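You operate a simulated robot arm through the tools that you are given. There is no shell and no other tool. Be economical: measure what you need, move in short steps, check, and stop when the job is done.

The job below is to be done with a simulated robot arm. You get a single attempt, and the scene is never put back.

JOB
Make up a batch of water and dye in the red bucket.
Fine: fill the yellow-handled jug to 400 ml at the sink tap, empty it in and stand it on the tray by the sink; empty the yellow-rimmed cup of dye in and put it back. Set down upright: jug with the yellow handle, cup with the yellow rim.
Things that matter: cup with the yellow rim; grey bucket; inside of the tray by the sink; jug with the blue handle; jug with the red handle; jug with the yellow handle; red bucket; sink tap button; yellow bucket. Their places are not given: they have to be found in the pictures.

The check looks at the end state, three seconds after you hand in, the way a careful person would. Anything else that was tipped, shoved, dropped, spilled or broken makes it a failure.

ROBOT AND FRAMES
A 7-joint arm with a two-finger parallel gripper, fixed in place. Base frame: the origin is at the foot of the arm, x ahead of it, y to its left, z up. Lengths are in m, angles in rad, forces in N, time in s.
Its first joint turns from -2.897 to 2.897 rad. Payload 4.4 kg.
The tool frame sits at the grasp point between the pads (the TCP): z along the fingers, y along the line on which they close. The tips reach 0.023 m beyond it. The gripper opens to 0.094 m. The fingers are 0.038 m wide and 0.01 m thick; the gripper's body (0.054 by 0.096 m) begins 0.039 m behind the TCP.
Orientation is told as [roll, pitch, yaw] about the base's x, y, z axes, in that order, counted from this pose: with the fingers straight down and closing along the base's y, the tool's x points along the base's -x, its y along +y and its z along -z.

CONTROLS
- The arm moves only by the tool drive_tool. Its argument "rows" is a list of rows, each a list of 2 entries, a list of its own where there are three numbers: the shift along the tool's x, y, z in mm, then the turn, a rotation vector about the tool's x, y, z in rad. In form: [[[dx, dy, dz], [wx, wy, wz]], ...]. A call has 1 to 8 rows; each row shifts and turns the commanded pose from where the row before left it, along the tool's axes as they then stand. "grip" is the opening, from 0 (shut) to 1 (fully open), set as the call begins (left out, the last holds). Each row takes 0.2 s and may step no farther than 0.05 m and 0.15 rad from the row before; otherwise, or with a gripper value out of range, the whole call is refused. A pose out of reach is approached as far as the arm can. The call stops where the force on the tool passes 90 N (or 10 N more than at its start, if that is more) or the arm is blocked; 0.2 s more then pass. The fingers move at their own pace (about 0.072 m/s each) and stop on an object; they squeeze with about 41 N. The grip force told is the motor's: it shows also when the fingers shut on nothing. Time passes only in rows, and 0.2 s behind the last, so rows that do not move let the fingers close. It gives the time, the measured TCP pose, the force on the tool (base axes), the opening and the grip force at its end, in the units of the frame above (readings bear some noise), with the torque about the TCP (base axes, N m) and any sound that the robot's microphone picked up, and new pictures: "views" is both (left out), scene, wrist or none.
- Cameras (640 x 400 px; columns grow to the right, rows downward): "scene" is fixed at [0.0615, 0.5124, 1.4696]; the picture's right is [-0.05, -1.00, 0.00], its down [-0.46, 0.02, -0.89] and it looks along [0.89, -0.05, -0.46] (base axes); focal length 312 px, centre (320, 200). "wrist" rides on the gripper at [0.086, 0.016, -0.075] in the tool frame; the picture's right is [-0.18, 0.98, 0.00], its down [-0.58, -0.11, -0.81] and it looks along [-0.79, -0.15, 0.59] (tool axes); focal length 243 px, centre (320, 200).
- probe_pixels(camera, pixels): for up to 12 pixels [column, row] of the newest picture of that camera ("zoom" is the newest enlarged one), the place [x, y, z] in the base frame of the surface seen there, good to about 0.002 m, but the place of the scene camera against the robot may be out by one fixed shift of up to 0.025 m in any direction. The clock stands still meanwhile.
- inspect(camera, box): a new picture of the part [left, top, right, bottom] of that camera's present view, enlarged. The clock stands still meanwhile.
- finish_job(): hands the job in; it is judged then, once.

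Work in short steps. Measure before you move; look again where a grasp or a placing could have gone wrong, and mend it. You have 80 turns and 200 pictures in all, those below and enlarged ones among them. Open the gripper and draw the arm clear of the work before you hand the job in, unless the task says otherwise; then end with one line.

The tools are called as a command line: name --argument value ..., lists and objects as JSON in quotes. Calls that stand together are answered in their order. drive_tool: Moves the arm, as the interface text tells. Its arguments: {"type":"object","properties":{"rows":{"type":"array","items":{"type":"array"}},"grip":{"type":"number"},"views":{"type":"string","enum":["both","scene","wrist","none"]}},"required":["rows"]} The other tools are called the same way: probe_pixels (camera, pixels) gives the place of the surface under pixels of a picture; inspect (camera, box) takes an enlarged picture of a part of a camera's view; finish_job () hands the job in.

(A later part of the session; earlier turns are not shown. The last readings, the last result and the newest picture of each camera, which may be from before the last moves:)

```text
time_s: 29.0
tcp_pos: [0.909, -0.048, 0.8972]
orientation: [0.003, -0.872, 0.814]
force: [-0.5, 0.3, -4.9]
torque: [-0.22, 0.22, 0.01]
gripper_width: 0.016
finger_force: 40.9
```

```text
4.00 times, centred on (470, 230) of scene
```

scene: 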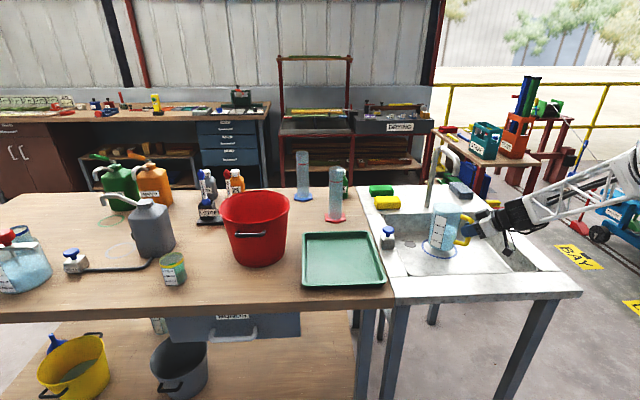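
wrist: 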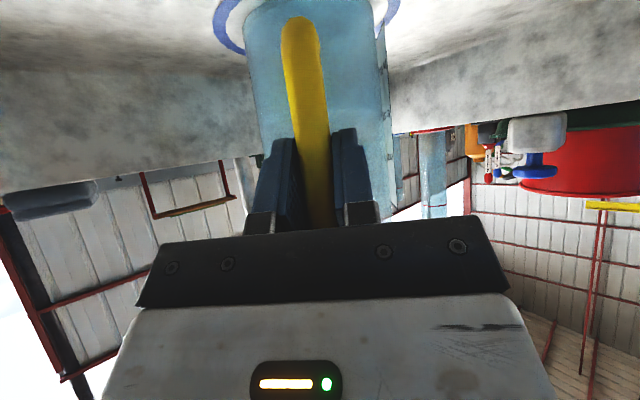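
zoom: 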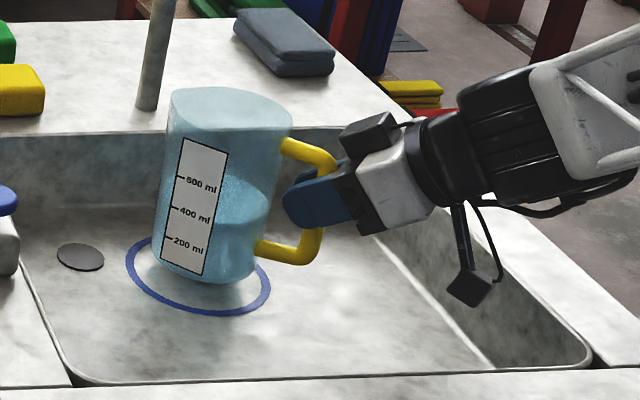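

Held firmly without sagging (~5 N). Lift another 90 mm, keeping under the spout.

drive_tool --rows '[[[-15.3, 0, -12.9], [0, 0, 0]], [[-17, 0, -14.3], [0, 0, 0]], [[-17, 0, -14.3], [0, 0, 0]], [[-15.3, 0, -12.9], [0, 0, 0]], [[-4, 0, -3.4], [0, 0, 0]]]' --views "none"

drive_tool --rows '[[[4.4, 7.3, -5.2], [0, 0, 0]], [[8.8, 14.6, -10.4], [0, 0, 0]], [[11, 18.3, -13], [0, 0, 0]], [[11, 18.3, -13], [0, 0, 0]], [[11, 18.3, -13], [0, 0, 0]], [[11, 18.3, -13], [0, 0, 0]], [[8.8, 14.6, -10.4], [0, 0, 0]], [[4.4, 7.3, -5.2], [0, 0, 0]]]'

```text
time_s: 30.2
tcp_pos: [0.9085, -0.0469, 0.9866]
orientation: [0.001, -0.872, 0.817]
force: [-0.1, 0.6, -4.9]
torque: [-0.22, 0.28, -0.02]
gripper_width: 0.0157
finger_force: 41.0
```

```text
time_s: 32.0
tcp_pos: [0.7465, -0.0469, 0.9843]
orientation: [-0.001, -0.873, 0.817]
force: [-1.0, -0.2, -5.5]
torque: [-0.21, 0.22, 0.03]
gripper_width: 0.0158
finger_force: 40.6
```

scene: 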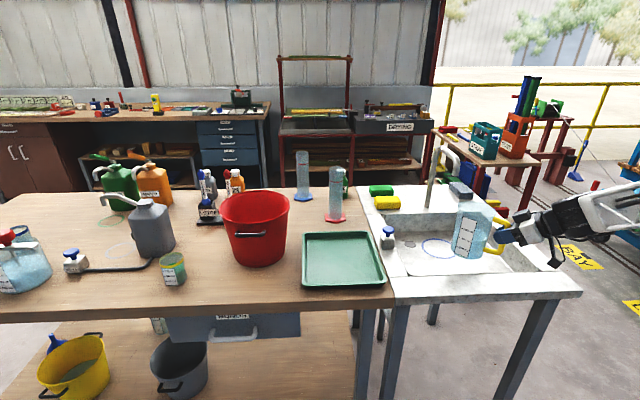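
wrist: 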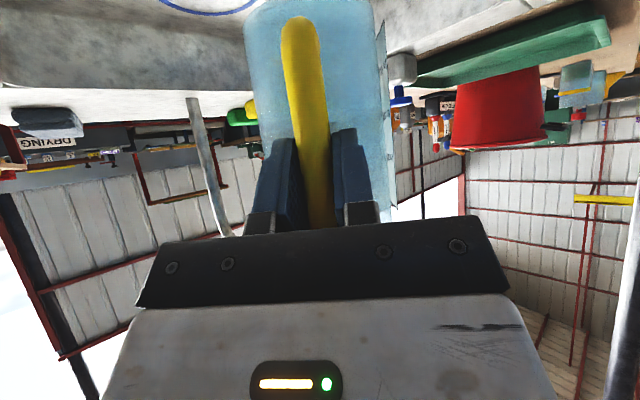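

Secure. Before carrying over to the bucket I probe the tall cylinders and bucket rim for clearances.

probe_pixels --camera "scene" --pixels '[[337, 168], [337, 190], [336, 218], [302, 152], [302, 180], [255, 191], [221, 204], [290, 207], [253, 222], [236, 181], [437, 228], [360, 176]]'

drive_tool --rows '[[[-15.3, 0, -12.9], [0, 0, 0]], [[-23, 0, -19.3], [0, 0, 0]], [[-23, 0, -19.3], [0, 0, 0]], [[-23, 0, -19.3], [0, 0, 0]], [[-23, 0, -19.3], [0, 0, 0]], [[-23, 0, -19.3], [0, 0, 0]], [[-23, 0, -19.3], [0, 0, 0]], [[-12, 0, -10], [0, 0, 0]]]' --views "none"

```text
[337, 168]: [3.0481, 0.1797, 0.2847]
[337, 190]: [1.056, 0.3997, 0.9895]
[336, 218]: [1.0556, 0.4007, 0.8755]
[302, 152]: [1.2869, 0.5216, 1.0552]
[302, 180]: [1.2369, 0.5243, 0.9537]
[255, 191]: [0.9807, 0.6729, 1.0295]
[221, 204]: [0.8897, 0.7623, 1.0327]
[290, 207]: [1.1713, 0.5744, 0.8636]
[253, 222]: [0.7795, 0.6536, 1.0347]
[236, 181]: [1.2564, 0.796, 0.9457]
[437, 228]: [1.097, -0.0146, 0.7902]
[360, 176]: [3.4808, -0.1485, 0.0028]
```

```text
time_s: 33.8
tcp_pos: [0.7465, -0.0466, 1.2018]
orientation: [-0.001, -0.871, 0.814]
force: [0.5, -0.7, -4.3]
torque: [-0.23, 0.23, 0.0]
gripper_width: 0.0158
finger_force: 40.8
```

Clearances are fine at z 1.2. Now I carry the jug toward the bucket, easing in and out.

drive_tool --rows '[[[-8.4, 7.4, 10], [0, 0, 0]], [[-16.8, 14.8, 20], [0, 0, 0]], [[-22.3, 19.8, 26.6], [0, 0, 0]], [[-22.3, 19.8, 26.6], [0, 0, 0]], [[-22.3, 19.8, 26.6], [0, 0, 0]], [[-22.3, 19.8, 26.6], [0, 0, 0]], [[-22.3, 19.8, 26.6], [0, 0, 0]], [[-22.3, 19.8, 26.6], [0, 0, 0]]]' --views "none"

drive_tool --rows '[[[-22.3, 19.8, 26.6], [0, 0, 0]], [[-22.3, 19.8, 26.6], [0, 0, 0]], [[-22.3, 19.8, 26.6], [0, 0, 0]], [[-22.3, 19.8, 26.6], [0, 0, 0]], [[-22.3, 19.8, 26.6], [0, 0, 0]], [[-16.8, 14.8, 20], [0, 0, 0]], [[-16.8, 14.8, 20], [0, 0, 0]], [[-8.4, 7.4, 10], [0, 0, 0]]]'

```text
time_s: 35.6
tcp_pos: [0.8176, 0.2305, 1.2015]
orientation: [0.0, -0.872, 0.816]
force: [0.4, 0.7, -4.0]
torque: [-0.19, 0.25, 0.0]
gripper_width: 0.0159
finger_force: 41.2
```

```text
time_s: 37.4
tcp_pos: [0.8766, 0.4998, 1.2008]
orientation: [0.0, -0.873, 0.816]
force: [-0.2, 0.0, -5.1]
torque: [-0.23, 0.26, -0.02]
gripper_width: 0.0158
finger_force: 40.8
```

scene: 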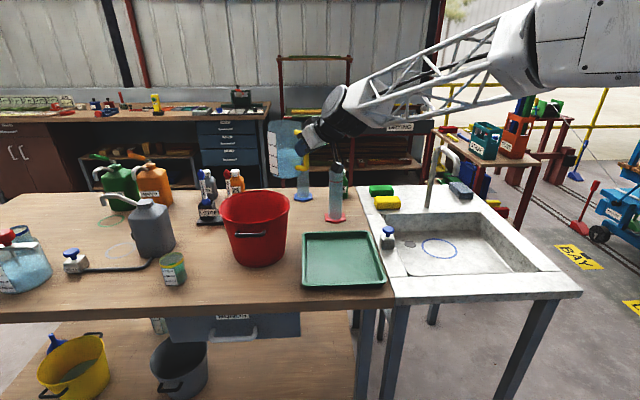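
wrist: 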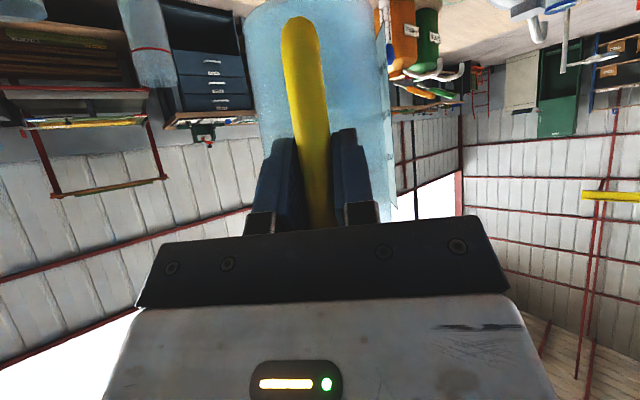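

Positioned: bucket centre is 0.11 m ahead and 0.106 m left of the TCP in the handle frame. I tilt the jug sideways about the handle axis ~60° first (before it pours).

drive_tool --rows '[[[0, 0, 0], [0.0579, 0, -0.0689]], [[0, 0, 0], [0.0836, 0, -0.0996]], [[0, 0, 0], [0.0836, 0, -0.0996]], [[0, 0, 0], [0.0836, 0, -0.0996]], [[0, 0, 0], [0.0836, 0, -0.0996]], [[0, 0, 0], [0.0836, 0, -0.0996]], [[0, 0, 0], [0.0579, 0, -0.0689]]]'

inspect --camera "scene" --box '[200, 90, 400, 270]'

```text
time_s: 39.0
tcp_pos: [0.8778, 0.4981, 1.2036]
orientation: [-1.042, -0.543, 1.54]
force: [-0.2, 0.7, -3.9]
torque: [-0.13, 0.35, 0.01]
gripper_width: 0.0159
finger_force: 41.1
```

scene: 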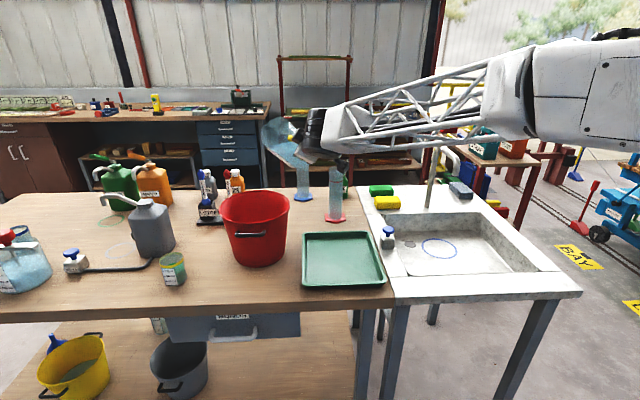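
wrist: 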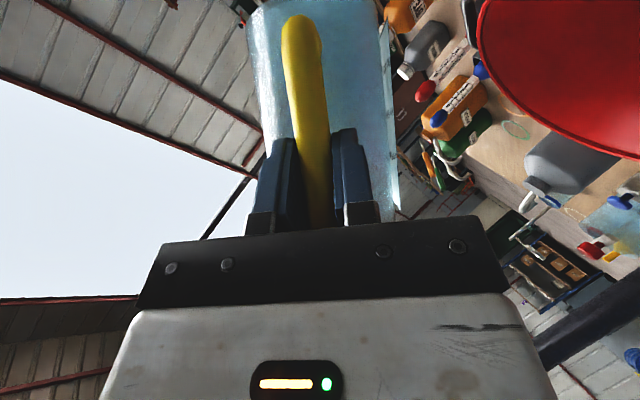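

```text
2.22 times, centred on (300, 180) of scene
```

zoom: 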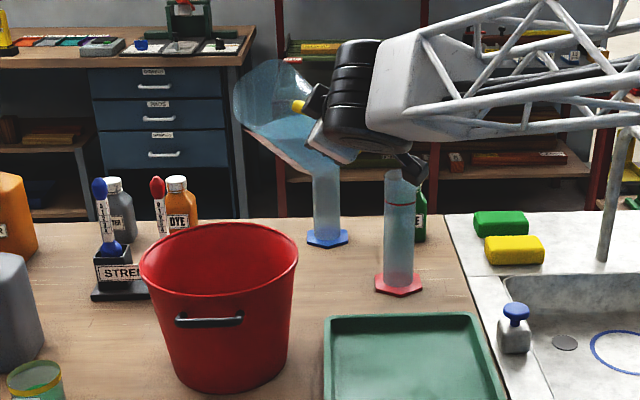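

The lip is over the bucket as computed (≈(0.876, 0.623)). Lower 45 mm and continue tilting slowly to pour.

drive_tool --rows '[[[8.7, 19.4, 7.3], [0, 0, 0]], [[8.7, 19.4, 7.3], [0, 0, 0]], [[0, 0, 0], [0.0322, 0, -0.0383]], [[0, 0, 0], [0.0322, 0, -0.0383]], [[0, 0, 0], [0.0322, 0, -0.0383]], [[0, 0, 0], [0.0322, 0, -0.0383]], [[0, 0, 0], [0.0322, 0, -0.0383]], [[0, 0, 0], [0.0322, 0, -0.0383]]]' --views "scene"

inspect --camera "scene" --box '[200, 90, 400, 270]'

```text
time_s: 40.8
tcp_pos: [0.8703, 0.5026, 1.1576]
orientation: [-1.276, -0.333, 1.64]
force: [1.0, -0.2, -4.3]
torque: [-0.19, 0.3, 0.0]
gripper_width: 0.0156
finger_force: 41.5
```

scene: 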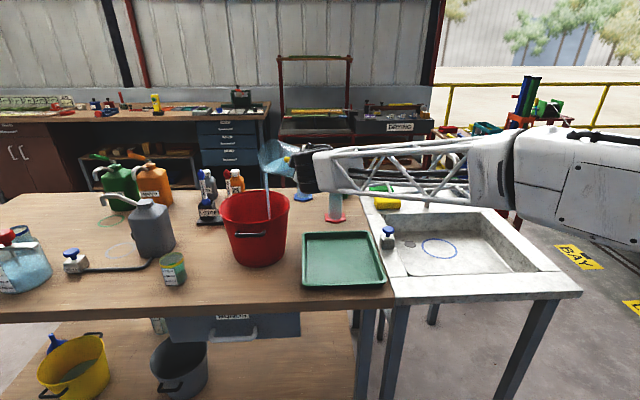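

```text
2.22 times, centred on (300, 180) of scene
```

zoom: 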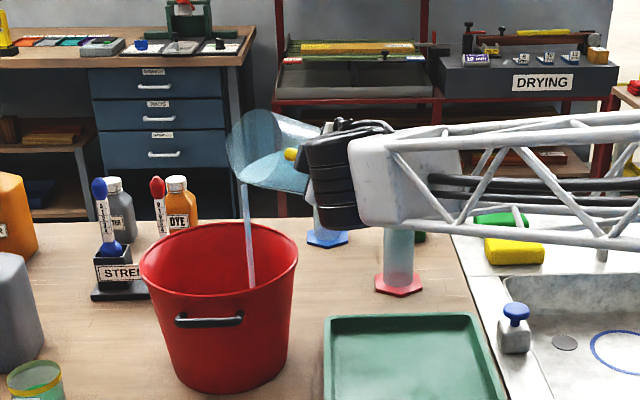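

Water streams into the bucket. Continue tilting, shifting the jug left slightly so the stream stays well inside.

drive_tool --rows '[[[-3.8, 0, -3.1], [0.0322, 0, -0.0383]], [[-3.8, 0, -3.1], [0.0322, 0, -0.0383]], [[-3.8, 0, -3.1], [0.0322, 0, -0.0383]], [[-3.8, 0, -3.1], [0.0386, 0, -0.046]], [[-3.8, 0, -3.1], [0.0386, 0, -0.046]], [[-3.8, 0, -3.1], [0.0386, 0, -0.046]], [[-3.8, 0, -3.1], [0.0386, 0, -0.046]], [[-3.8, 0, -3.1], [0.0386, 0, -0.046]]]' --views "scene"

inspect --camera "scene" --box '[200, 90, 400, 270]'

```text
time_s: 42.6
tcp_pos: [0.8455, 0.5286, 1.1668]
orientation: [-1.576, 0.007, 1.688]
force: [-0.3, 0.4, -3.0]
torque: [-0.13, 0.28, 0.04]
gripper_width: 0.0156
finger_force: 41.0
```

scene: 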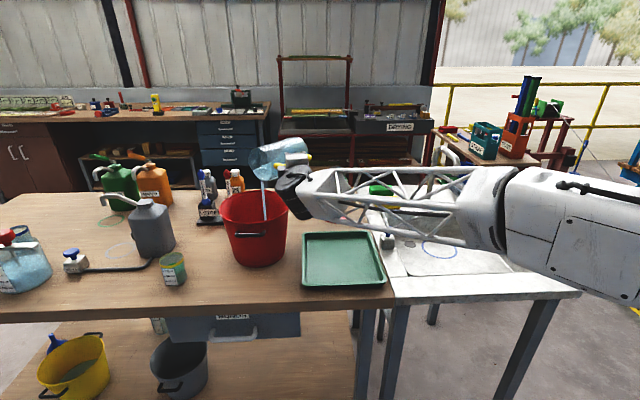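

```text
2.22 times, centred on (300, 180) of scene
```

zoom: 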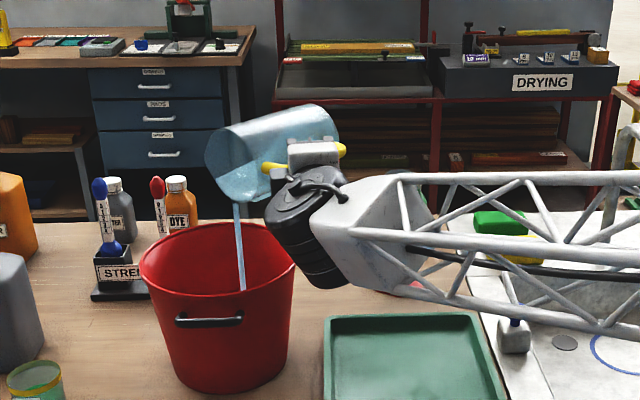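

Nearly horizontal; the wrist link is near the bucket's right rim in the view, so I check its location.

probe_pixels --camera "zoom" --pixels '[[325, 280], [300, 255], [285, 235], [340, 250], [290, 215], [296, 262], [225, 180], [245, 195], [350, 190]]'

```text
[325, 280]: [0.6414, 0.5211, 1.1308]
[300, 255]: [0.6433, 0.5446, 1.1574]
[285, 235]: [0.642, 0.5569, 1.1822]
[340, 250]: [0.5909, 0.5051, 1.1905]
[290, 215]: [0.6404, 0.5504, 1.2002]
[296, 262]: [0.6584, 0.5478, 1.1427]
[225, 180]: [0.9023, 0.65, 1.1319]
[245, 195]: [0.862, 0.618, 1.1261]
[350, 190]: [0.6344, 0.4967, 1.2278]
```

All clear (wrist z>1.12). Continue to ~126° to drain.

drive_tool --rows '[[[-2.3, -0.3, -1.9], [0.0498, 0, -0.0594]], [[-2.3, -0.3, -1.9], [0.0498, 0, -0.0594]], [[-2.2, -0.6, -1.8], [0.0498, 0, -0.0594]], [[-2.2, -0.8, -1.8], [0.0498, 0, -0.0594]], [[-2.1, -1, -1.8], [0.0498, 0, -0.0594]], [[-2.1, -1.2, -1.7], [0.0498, 0, -0.0594]], [[-2, -1.4, -1.7], [0.0498, 0, -0.0594]], [[-2, -1.6, -1.6], [0.0498, 0, -0.0594]]]' --views "scene"

inspect --camera "scene" --box '[200, 90, 400, 270]'

```text
time_s: 44.4
tcp_pos: [0.8275, 0.5455, 1.1667]
orientation: [-2.008, 0.469, 1.585]
force: [0.4, -0.5, -1.7]
torque: [-0.06, 0.16, 0.0]
gripper_width: 0.0154
finger_force: 41.4
```

scene: 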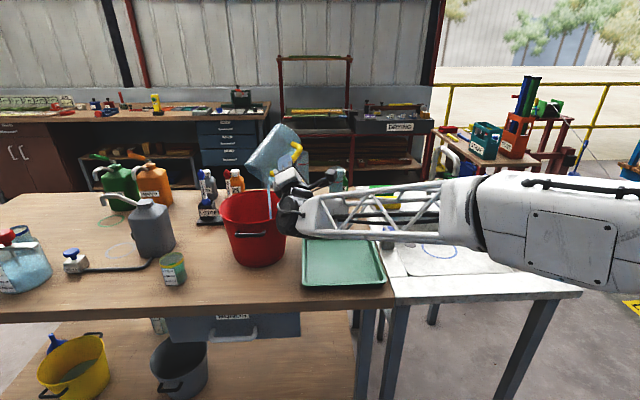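

```text
2.22 times, centred on (300, 180) of scene
```

zoom: 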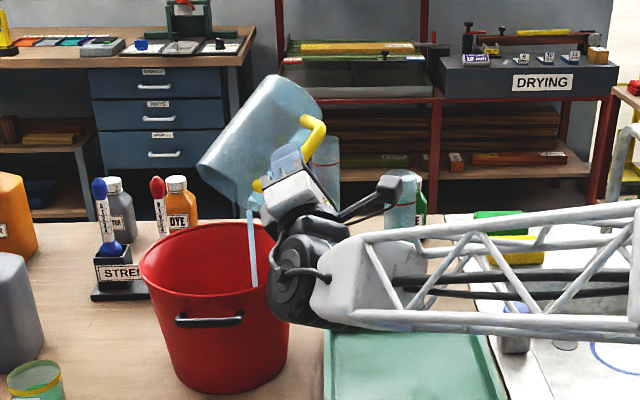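

Stream lands inside the bucket. Hold to let it drain.

drive_tool --rows '[[[0, 0, 0], [0, 0, 0]], [[0, 0, 0], [0, 0, 0]], [[0, 0, 0], [0, 0, 0]], [[0, 0, 0], [0, 0, 0]], [[0, 0, 0], [0, 0, 0]], [[0, 0, 0], [0, 0, 0]], [[0, 0, 0], [0, 0, 0]], [[0, 0, 0], [0, 0, 0]]]' --views "none"

inspect --camera "scene" --box '[200, 90, 400, 270]'

```text
time_s: 46.2
tcp_pos: [0.8286, 0.5456, 1.1691]
orientation: [-2.01, 0.467, 1.583]
force: [1.0, 0.6, -1.4]
torque: [0.0, 0.06, -0.01]
gripper_width: 0.0154
finger_force: 41.2
```

```text
2.22 times, centred on (300, 180) of scene
```

zoom: 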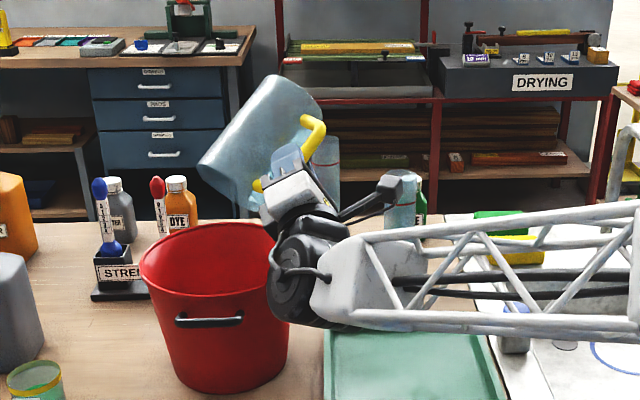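

Drained (force ~1.4 N). Raise 40 mm and rotate the jug back upright.

drive_tool --rows '[[[18, -32.3, 15.1], [0, 0, 0]], [[0, 0, 0], [-0.0884, 0, 0.1053]], [[0, 0, 0], [-0.0884, 0, 0.1053]], [[0, 0, 0], [-0.0884, 0, 0.1053]], [[0, 0, 0], [-0.0884, 0, 0.1053]], [[0, 0, 0], [-0.0884, 0, 0.1053]], [[0, 0, 0], [-0.0884, 0, 0.1053]], [[0, 0, 0], [-0.0884, 0, 0.1053]]]' --views "none"

drive_tool --rows '[[[0, 0, 0], [-0.0884, 0, 0.1053]], [[0, 0, 0], [-0.0884, 0, 0.1053]], [[0, 0, 0], [-0.0884, 0, 0.1053]], [[0, 0, 0], [-0.0884, 0, 0.1053]], [[0, 0, 0], [-0.0884, 0, 0.1053]], [[0, 0, 0], [-0.0884, 0, 0.1053]], [[0, 0, 0], [-0.0884, 0, 0.1053]], [[0, 0, 0], [-0.0884, 0, 0.1053]]]' --views "none"

drive_tool --rows '[[[0, 0, 0], [-0.0884, 0, 0.1053]], [[0, 0, 0], [0, 0, 0]]]'

inspect --camera "scene" --box '[200, 90, 400, 270]'

```text
time_s: 48.0
tcp_pos: [0.8268, 0.5453, 1.2085]
orientation: [-1.352, -0.253, 1.66]
force: [0.1, 0.1, -1.0]
torque: [-0.04, 0.05, 0.02]
gripper_width: 0.0153
finger_force: 40.7
```

```text
time_s: 49.8
tcp_pos: [0.827, 0.546, 1.2086]
orientation: [-0.215, -0.863, 0.981]
force: [-0.8, -0.7, -1.2]
torque: [-0.12, 0.05, 0.01]
gripper_width: 0.0154
finger_force: 40.9
```

```text
time_s: 50.4
tcp_pos: [0.8277, 0.5466, 1.2088]
orientation: [-0.001, -0.872, 0.815]
force: [-0.2, 0.0, -1.5]
torque: [-0.07, 0.02, 0.02]
gripper_width: 0.0149
finger_force: 40.3
```

scene: 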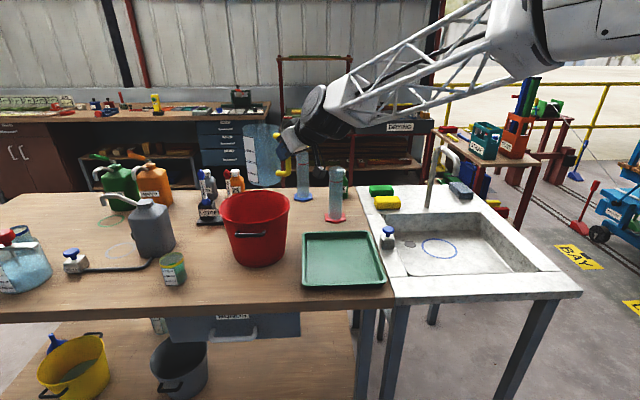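
wrist: 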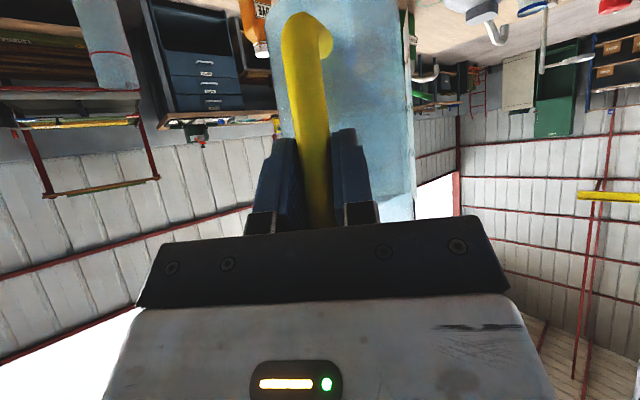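

```text
2.22 times, centred on (300, 180) of scene
```

zoom: 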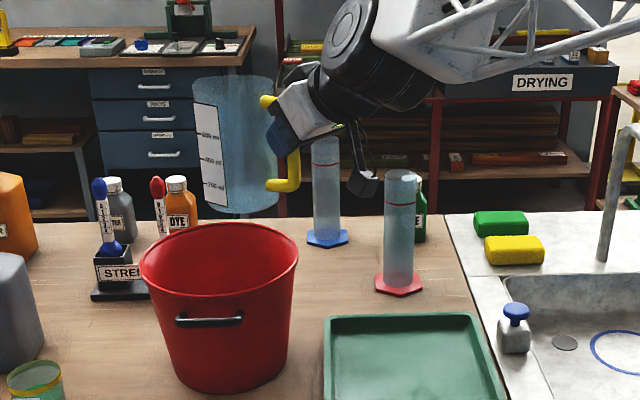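

The jug twisted a bit in the grip about the handle. I'll probe label and handle to measure its present pose.

probe_pixels --camera "zoom" --pixels '[[198, 108], [211, 200], [214, 112], [226, 200], [204, 155], [219, 155], [292, 170], [295, 155], [250, 120], [250, 190], [240, 150], [265, 150]]'

inspect --camera "scene" --box '[235, 110, 305, 200]'

probe_pixels --camera "wrist" --pixels '[[300, 40], [306, 80], [313, 130], [318, 180], [325, 30], [380, 60], [380, 150], [350, 60], [350, 120]]'

```text
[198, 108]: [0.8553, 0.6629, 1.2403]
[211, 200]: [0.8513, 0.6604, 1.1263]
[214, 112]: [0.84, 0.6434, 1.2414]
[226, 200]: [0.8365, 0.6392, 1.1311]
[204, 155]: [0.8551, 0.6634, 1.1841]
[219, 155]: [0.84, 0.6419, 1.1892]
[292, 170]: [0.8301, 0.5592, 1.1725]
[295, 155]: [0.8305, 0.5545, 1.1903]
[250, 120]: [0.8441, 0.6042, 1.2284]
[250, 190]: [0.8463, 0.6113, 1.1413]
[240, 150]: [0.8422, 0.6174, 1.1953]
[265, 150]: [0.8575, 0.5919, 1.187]
```

```text
4.44 times, centred on (270, 155) of scene
```

zoom: 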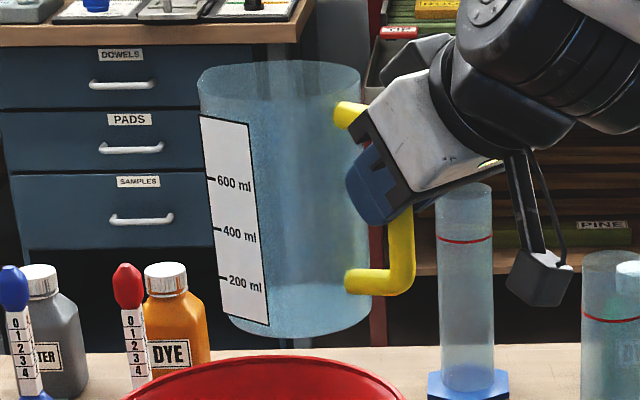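

```text
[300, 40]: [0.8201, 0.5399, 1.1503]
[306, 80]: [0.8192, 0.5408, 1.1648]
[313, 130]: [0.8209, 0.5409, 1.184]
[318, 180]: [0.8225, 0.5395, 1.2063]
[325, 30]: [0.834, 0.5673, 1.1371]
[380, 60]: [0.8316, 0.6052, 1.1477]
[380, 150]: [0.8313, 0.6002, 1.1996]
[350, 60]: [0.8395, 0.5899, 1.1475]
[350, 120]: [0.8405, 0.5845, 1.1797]
```

Bar is vertical, so the jug is upright, turned ~13° in yaw. I probe its bottom edge versus the tray floor for the set-down height.

probe_pixels --camera "zoom" --pixels '[[300, 333], [290, 335], [310, 332], [270, 330], [300, 320], [280, 64], [340, 325]]'

probe_pixels --camera "scene" --pixels '[[343, 262], [325, 255], [365, 255], [340, 245], [320, 275], [365, 275], [440, 250], [440, 247]]'

```text
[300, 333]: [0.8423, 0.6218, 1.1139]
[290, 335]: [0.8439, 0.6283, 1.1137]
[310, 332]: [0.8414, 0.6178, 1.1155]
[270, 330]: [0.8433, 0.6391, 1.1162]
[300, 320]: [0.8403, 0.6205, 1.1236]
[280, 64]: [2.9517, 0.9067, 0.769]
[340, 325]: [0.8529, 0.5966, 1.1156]
```

```text
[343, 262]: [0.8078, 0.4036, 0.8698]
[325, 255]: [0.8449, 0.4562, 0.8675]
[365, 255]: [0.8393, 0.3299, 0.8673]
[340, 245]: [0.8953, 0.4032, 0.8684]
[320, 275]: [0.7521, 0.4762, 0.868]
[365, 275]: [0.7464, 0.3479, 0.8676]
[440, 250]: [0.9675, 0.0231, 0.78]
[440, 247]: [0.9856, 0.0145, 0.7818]
```

Set-down TCP height on the tray is ≈0.963. I move over the tray centre and descend partway.

drive_tool --rows '[[[22.8, -15.7, -27.2], [0, 0, 0]], [[22.8, -15.7, -27.2], [0, 0, 0]], [[22.8, -15.7, -27.2], [0, 0, 0]], [[22.8, -15.7, -27.2], [0, 0, 0]], [[22.8, -15.7, -27.2], [0, 0, 0]], [[22.8, -15.7, -27.2], [0, 0, 0]]]' --views "none"

drive_tool --rows '[[[30.6, 0, 25.7], [0, 0, 0]], [[30.6, 0, 25.7], [0, 0, 0]], [[30.6, 0, 25.7], [0, 0, 0]], [[30.6, 0, 25.7], [0, 0, 0]], [[30.6, 0, 25.7], [0, 0, 0]], [[11.5, 0, 9.6], [0, 0, 0]]]'

inspect --camera "scene" --box '[280, 170, 440, 300]'

```text
time_s: 51.8
tcp_pos: [0.7484, 0.3273, 1.2094]
orientation: [-0.002, -0.873, 0.817]
force: [-0.8, 0.2, -1.4]
torque: [-0.05, 0.03, 0.03]
gripper_width: 0.0151
finger_force: 41.0
```

```text
time_s: 53.2
tcp_pos: [0.7504, 0.3245, 0.9945]
orientation: [-0.004, -0.873, 0.818]
force: [0.0, 0.7, -1.0]
torque: [-0.05, 0.02, -0.01]
gripper_width: 0.0153
finger_force: 41.0
```

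scene: 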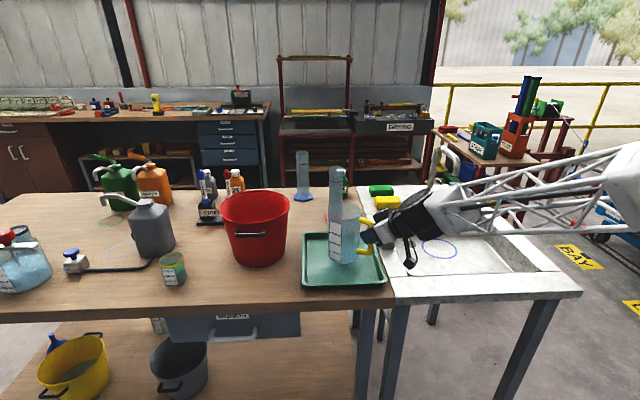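
wrist: 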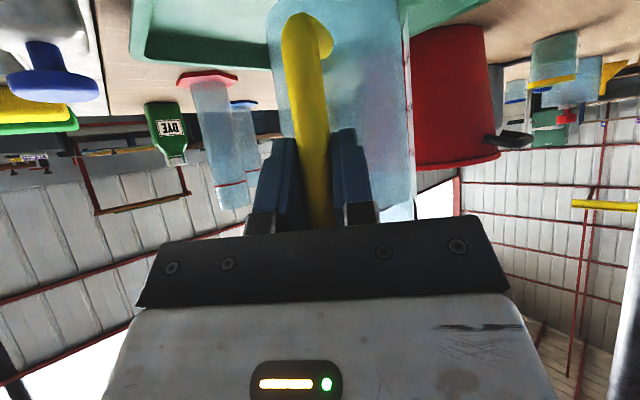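

```text
3.08 times, centred on (360, 235) of scene
```

zoom: 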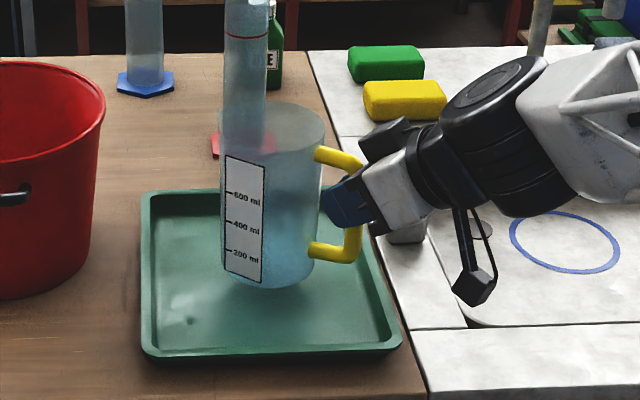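

The jug hovers over the tray. Lower gently to contact.

drive_tool --rows '[[[11.5, 0, 9.6], [0, 0, 0]], [[7.7, 0, 6.4], [0, 0, 0]], [[2.3, 0, 1.9], [0, 0, 0]], [[2.3, 0, 1.9], [0, 0, 0]]]' --views "scene"

inspect --camera "scene" --box '[280, 170, 440, 300]'

```text
time_s: 54.2
tcp_pos: [0.7501, 0.3251, 0.9661]
orientation: [-0.005, -0.878, 0.821]
force: [-2.1, -4.9, 15.1]
torque: [1.16, -0.65, -0.02]
gripper_width: 0.0155
finger_force: 40.7
```

scene: 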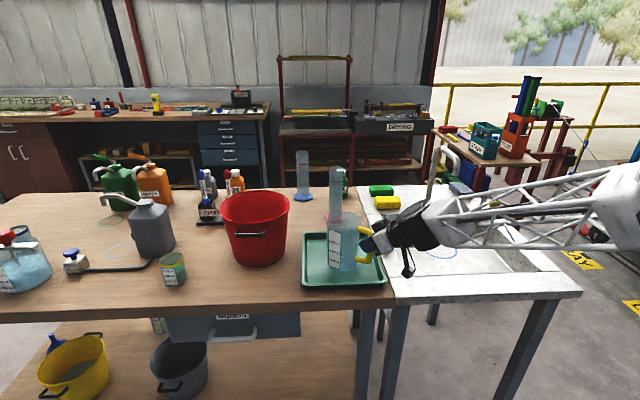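

```text
3.08 times, centred on (360, 235) of scene
```

zoom: 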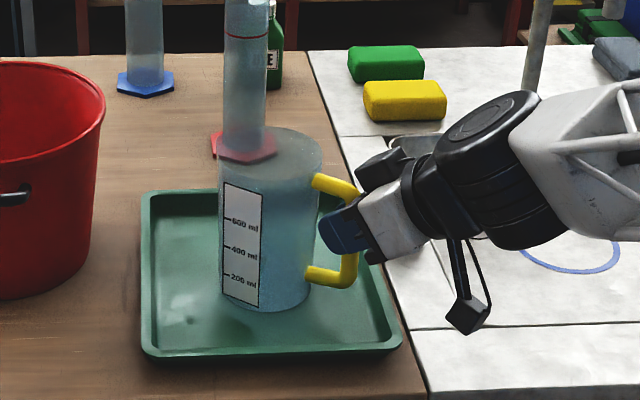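

Contact (15 N). Relax 1.5 mm and open the fingers.

drive_tool --rows '[[[-1.2, 0, -1], [0, 0, 0]], [[0, 0, 0], [0, 0, 0]]]' --views "none"

drive_tool --rows '[[[0, 0, 0], [0, 0, 0]], [[0, 0, 0], [0, 0, 0]], [[0, 0, 0], [0, 0, 0]]]' --grip 0.5

```text
time_s: 54.8
tcp_pos: [0.7506, 0.3262, 0.9659]
orientation: [-0.005, -0.875, 0.819]
force: [0.4, -1.5, 14.8]
torque: [0.95, -0.68, -0.01]
gripper_width: 0.0152
finger_force: 40.9
```

```text
time_s: 55.6
tcp_pos: [0.7504, 0.3268, 0.9642]
orientation: [-0.002, -0.873, 0.818]
force: [0.0, 1.2, 0.6]
torque: [-0.01, 0.02, -0.01]
gripper_width: 0.0472
finger_force: 0.1
```

scene: 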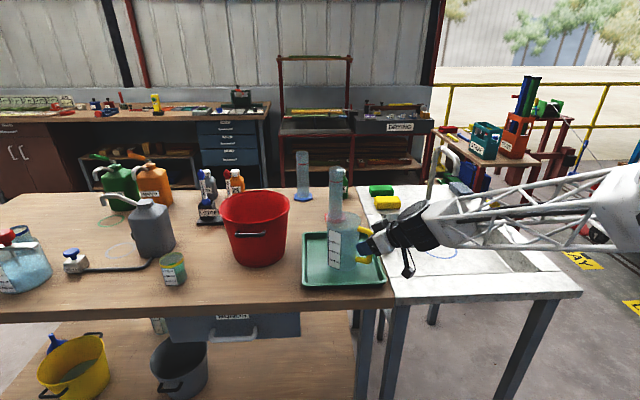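
wrist: 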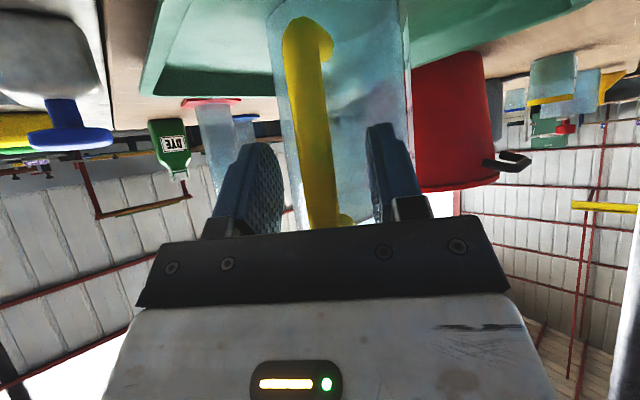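

Jug stands on the tray, fingers free. Retreat along the tool axis and rise.

drive_tool --rows '[[[0, 0, -20], [0, 0, 0]], [[0, 0, -40], [0, 0, 0]], [[0, 0, -45], [0, 0, 0]], [[0, 0, -45], [0, 0, 0]], [[-30.6, 0, -25.7], [0, 0, 0]]]' --grip 0.6 --views "scene"

inspect --camera "scene" --box '[140, 235, 210, 290]'

probe_pixels --camera "zoom" --pixels '[[290, 178], [215, 220], [300, 240], [380, 200], [395, 165], [340, 270], [380, 260], [400, 230], [320, 340], [290, 350], [390, 310], [260, 330]]'

inspect --camera "scene" --box '[290, 170, 410, 300]'

```text
time_s: 56.8
tcp_pos: [0.6726, 0.2421, 1.1026]
orientation: [-0.002, -0.874, 0.818]
force: [0.1, 0.2, -1.0]
torque: [0.05, -0.03, 0.0]
gripper_width: 0.0561
finger_force: 0.1
```

scene: 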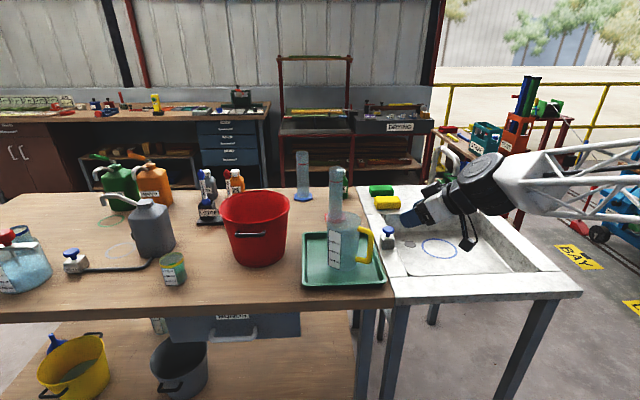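

```text
7.27 times, centred on (175, 262) of scene
```

zoom: 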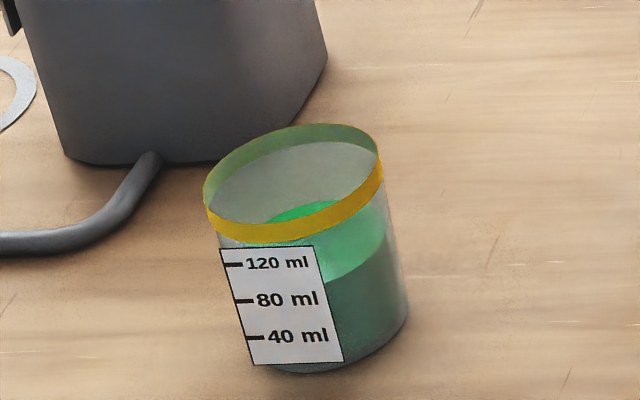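

```text
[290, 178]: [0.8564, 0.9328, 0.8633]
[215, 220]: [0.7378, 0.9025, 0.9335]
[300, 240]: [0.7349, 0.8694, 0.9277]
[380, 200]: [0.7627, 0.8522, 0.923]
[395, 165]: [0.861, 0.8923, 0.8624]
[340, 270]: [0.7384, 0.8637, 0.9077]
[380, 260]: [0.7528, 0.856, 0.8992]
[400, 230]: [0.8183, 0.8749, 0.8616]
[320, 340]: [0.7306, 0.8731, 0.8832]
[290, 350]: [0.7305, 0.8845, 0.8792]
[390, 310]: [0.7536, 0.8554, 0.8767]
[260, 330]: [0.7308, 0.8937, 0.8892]
```

```text
3.08 times, centred on (350, 235) of scene
```

zoom: 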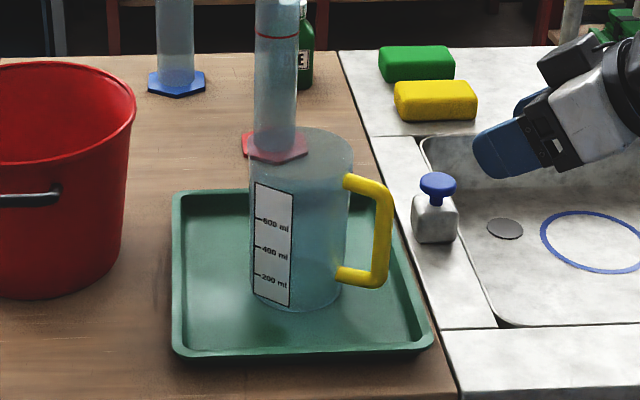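

Jug stands upright on the tray. Cup (robot frame): centre ≈ (0.758, 0.873), radius ~0.032, rim ≈0.935, table 0.859. I pitch to 50° down and travel over toward it at z≈1.10.

drive_tool --rows '[[[0, 0, 0], [0, 0.0875, 0]], [[0, 0, 0], [0, 0.0875, 0]], [[-24.8, 28.3, 20.8], [0, 0, 0]], [[-24.8, 28.3, 20.8], [0, 0, 0]], [[-24.8, 28.3, 20.8], [0, 0, 0]], [[-24.8, 28.3, 20.8], [0, 0, 0]], [[-24.8, 28.3, 20.8], [0, 0, 0]], [[-24.8, 28.3, 20.8], [0, 0, 0]]]' --grip 1 --views "none"

drive_tool --rows '[[[-24.8, 28.3, 20.8], [0, 0, 0]], [[-24.8, 28.3, 20.8], [0, 0, 0]], [[-24.8, 28.3, 20.8], [0, 0, 0]], [[-24.8, 28.3, 20.8], [0, 0, 0]], [[-24.8, 28.3, 20.8], [0, 0, 0]], [[-24.8, 28.3, 20.8], [0, 0, 0]], [[-24.8, 28.3, 20.8], [0, 0, 0]]]'

```text
time_s: 58.6
tcp_pos: [0.6794, 0.4987, 1.1009]
orientation: [-0.002, -0.698, 0.817]
force: [-0.1, 0.0, 0.0]
torque: [-0.01, -0.01, 0.03]
gripper_width: 0.094
finger_force: 0.1
```

```text
time_s: 60.2
tcp_pos: [0.6925, 0.8009, 1.098]
orientation: [-0.002, -0.697, 0.817]
force: [-0.7, -0.1, 0.5]
torque: [-0.02, 0.03, -0.02]
gripper_width: 0.0939
finger_force: 0.1
```

scene: 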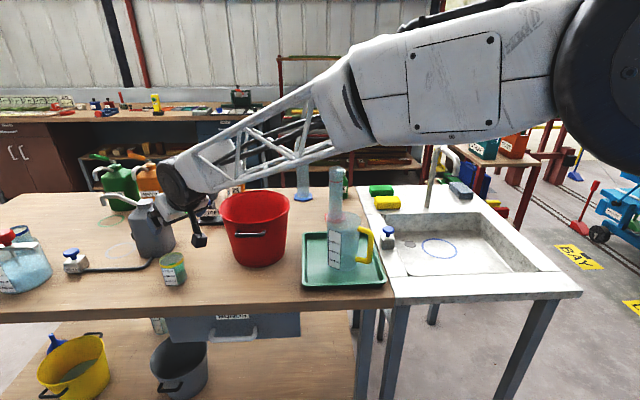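
wrist: 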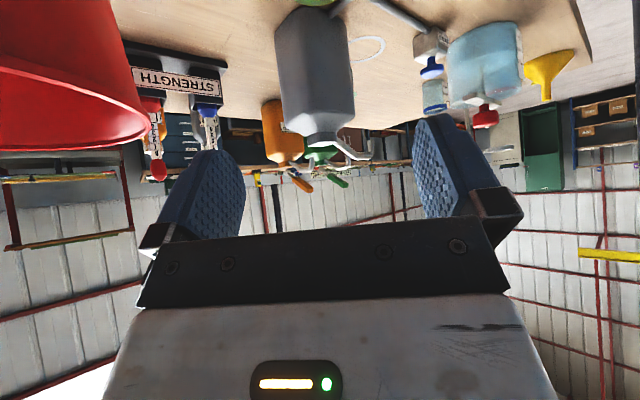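

Reached. I check the hose and tank positions near the cup before descending.

probe_pixels --camera "scene" --pixels '[[150, 264], [140, 268], [120, 269], [100, 270], [155, 258], [168, 252]]'

drive_tool --rows '[[[20, 0, 24], [0, 0, 0]], [[20, 0, 24], [0, 0, 0]], [[18, 0, 21], [0, 0, 0]]]'

```text
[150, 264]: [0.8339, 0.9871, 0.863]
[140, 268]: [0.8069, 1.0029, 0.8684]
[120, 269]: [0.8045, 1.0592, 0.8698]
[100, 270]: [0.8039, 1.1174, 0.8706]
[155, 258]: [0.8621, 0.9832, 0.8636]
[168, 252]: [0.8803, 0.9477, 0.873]
```

```text
time_s: 61.0
tcp_pos: [0.6919, 0.7989, 1.0084]
orientation: [-0.001, -0.701, 0.818]
force: [-0.3, 0.1, -0.1]
torque: [-0.03, -0.01, -0.01]
gripper_width: 0.0939
finger_force: 0.1
```

scene: 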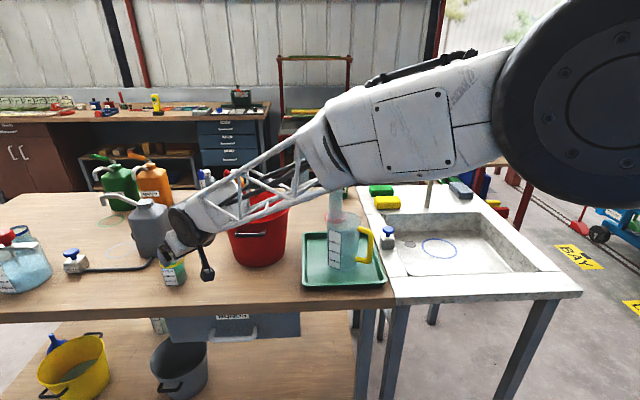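
wrist: 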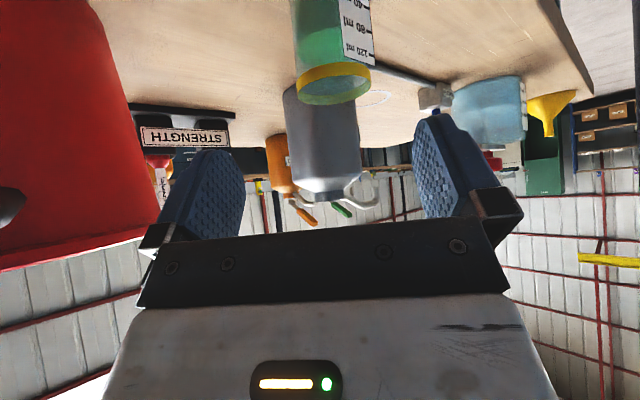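

The forearm truss passes close to the bucket in the view. I probe its height there and the cup rim from the wrist.

inspect --camera "scene" --box '[140, 140, 360, 290]'

probe_pixels --camera "scene" --pixels '[[250, 219], [265, 205], [280, 205], [300, 193], [222, 222], [205, 235], [207, 270], [240, 223], [190, 222], [290, 175]]'

probe_pixels --camera "wrist" --pixels '[[333, 70], [300, 75], [335, 80], [365, 75], [310, 90], [355, 88], [310, 30], [333, 30]]'

```text
2.67 times, centred on (250, 215) of scene
```

zoom: 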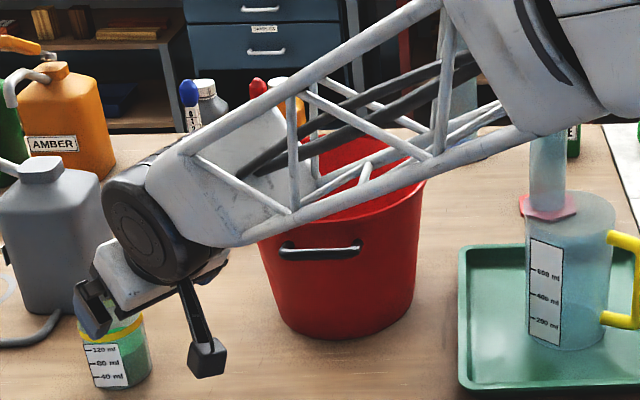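

```text
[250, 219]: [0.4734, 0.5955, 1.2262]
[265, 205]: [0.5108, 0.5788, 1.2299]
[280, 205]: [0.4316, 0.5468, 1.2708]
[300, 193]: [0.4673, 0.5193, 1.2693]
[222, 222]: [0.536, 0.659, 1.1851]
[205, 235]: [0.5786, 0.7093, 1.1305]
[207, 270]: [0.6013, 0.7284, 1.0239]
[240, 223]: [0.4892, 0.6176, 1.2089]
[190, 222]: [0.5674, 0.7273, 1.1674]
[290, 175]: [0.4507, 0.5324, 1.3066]
```

```text
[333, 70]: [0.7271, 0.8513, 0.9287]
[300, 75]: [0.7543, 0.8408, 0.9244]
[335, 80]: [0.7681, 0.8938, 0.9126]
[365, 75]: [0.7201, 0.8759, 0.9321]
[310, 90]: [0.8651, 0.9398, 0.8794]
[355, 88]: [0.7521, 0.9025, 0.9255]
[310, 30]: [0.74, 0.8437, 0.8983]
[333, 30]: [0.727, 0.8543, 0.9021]
```

The arm is clear of the bucket. Cup centre refined to (0.752, 0.871). Correct laterally +5 mm and advance along the tool, stopping to look before the end.

drive_tool --rows '[[[0.3, 5.3, 20], [0, 0, 0]], [[0, 0, 35], [0, 0, 0]], [[0, 0, 30], [0, 0, 0]]]'

inspect --camera "scene" --box '[130, 210, 240, 300]'

```text
time_s: 61.8
tcp_pos: [0.7254, 0.8419, 0.9453]
orientation: [-0.001, -0.701, 0.818]
force: [-1.1, -0.8, 1.2]
torque: [-0.04, 0.03, 0.01]
gripper_width: 0.0942
finger_force: 0.0
```

scene: 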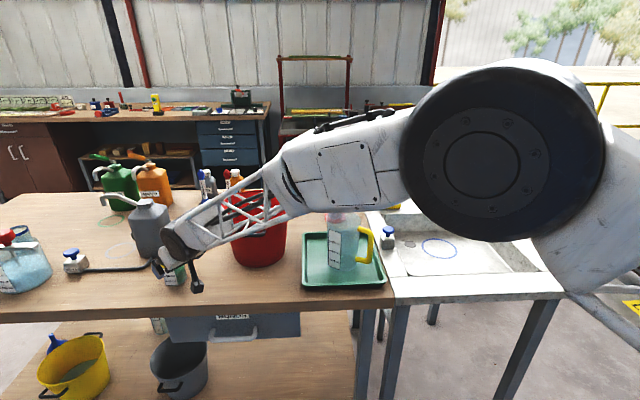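
wrist: 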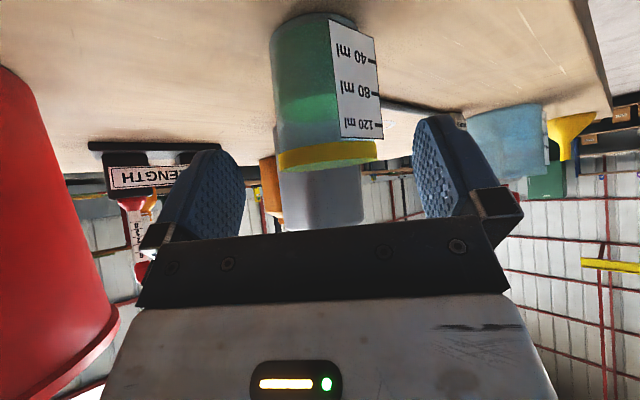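

```text
4.44 times, centred on (185, 255) of scene
```

zoom: 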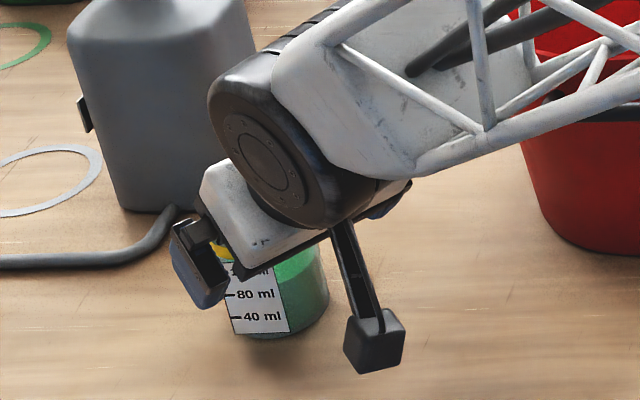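

Aligned (cup centre column ~326, pads' middle ~322). Advance the final 40 mm.

drive_tool --rows '[[[0, 0.5, 20], [0, 0, 0]], [[0, 0, 14], [0, 0, 0]], [[0, 0, 6], [0, 0, 0]]]'

inspect --camera "scene" --box '[130, 210, 240, 300]'

```text
time_s: 62.6
tcp_pos: [0.7434, 0.8613, 0.914]
orientation: [-0.002, -0.698, 0.817]
force: [-0.3, -0.1, -0.2]
torque: [-0.03, -0.02, -0.04]
gripper_width: 0.094
finger_force: 0.0
```

scene: 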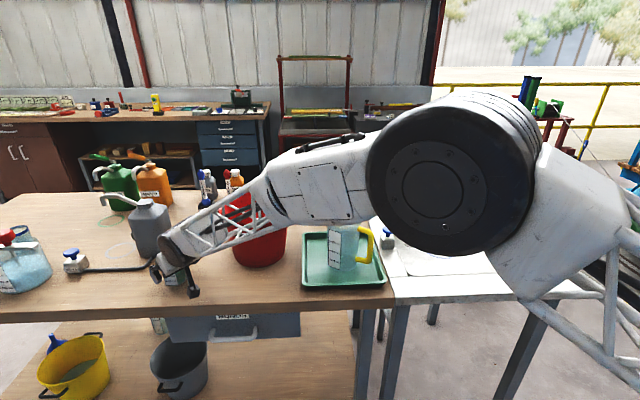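
wrist: 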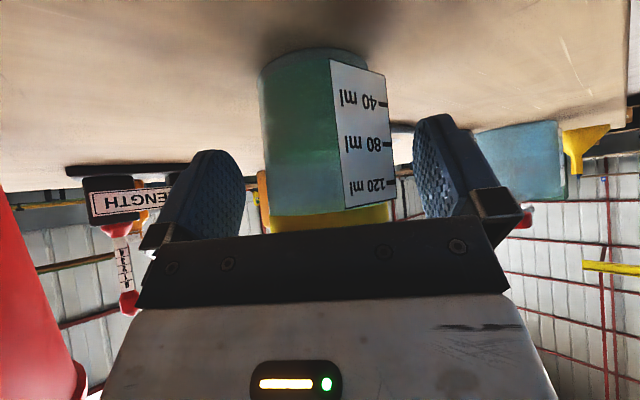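

```text
4.44 times, centred on (185, 255) of scene
```

zoom: 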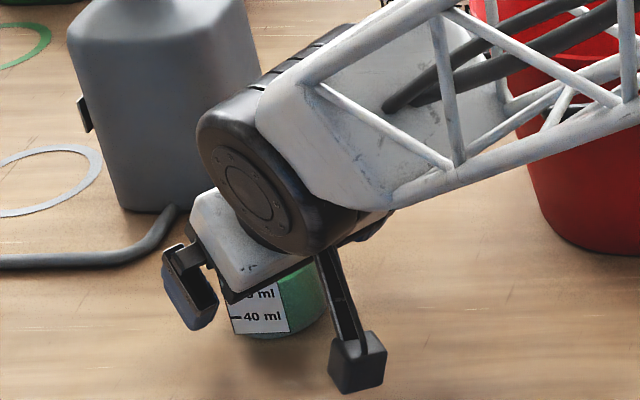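

The cup stands between the fingers. Close the gripper.

drive_tool --rows '[[[0, 0, 0], [0, 0, 0]], [[0, 0, 0], [0, 0, 0]], [[0, 0, 0], [0, 0, 0]], [[0, 0, 0], [0, 0, 0]]]' --grip 0 --views "wrist"

```text
time_s: 63.6
tcp_pos: [0.7428, 0.8611, 0.9136]
orientation: [-0.001, -0.699, 0.818]
force: [-1.0, -0.3, 1.3]
torque: [0.02, -0.02, 0.03]
gripper_width: 0.0585
finger_force: 41.6
```

wrist: 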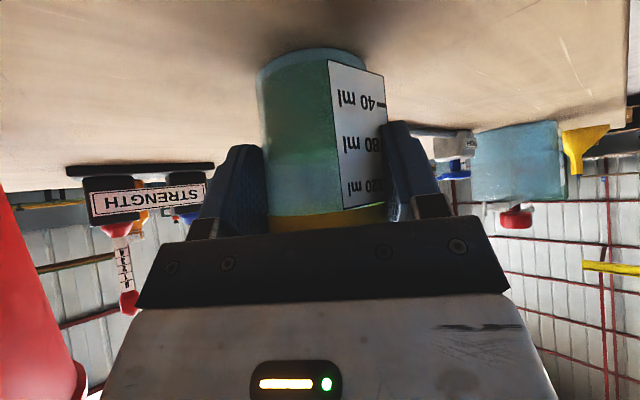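

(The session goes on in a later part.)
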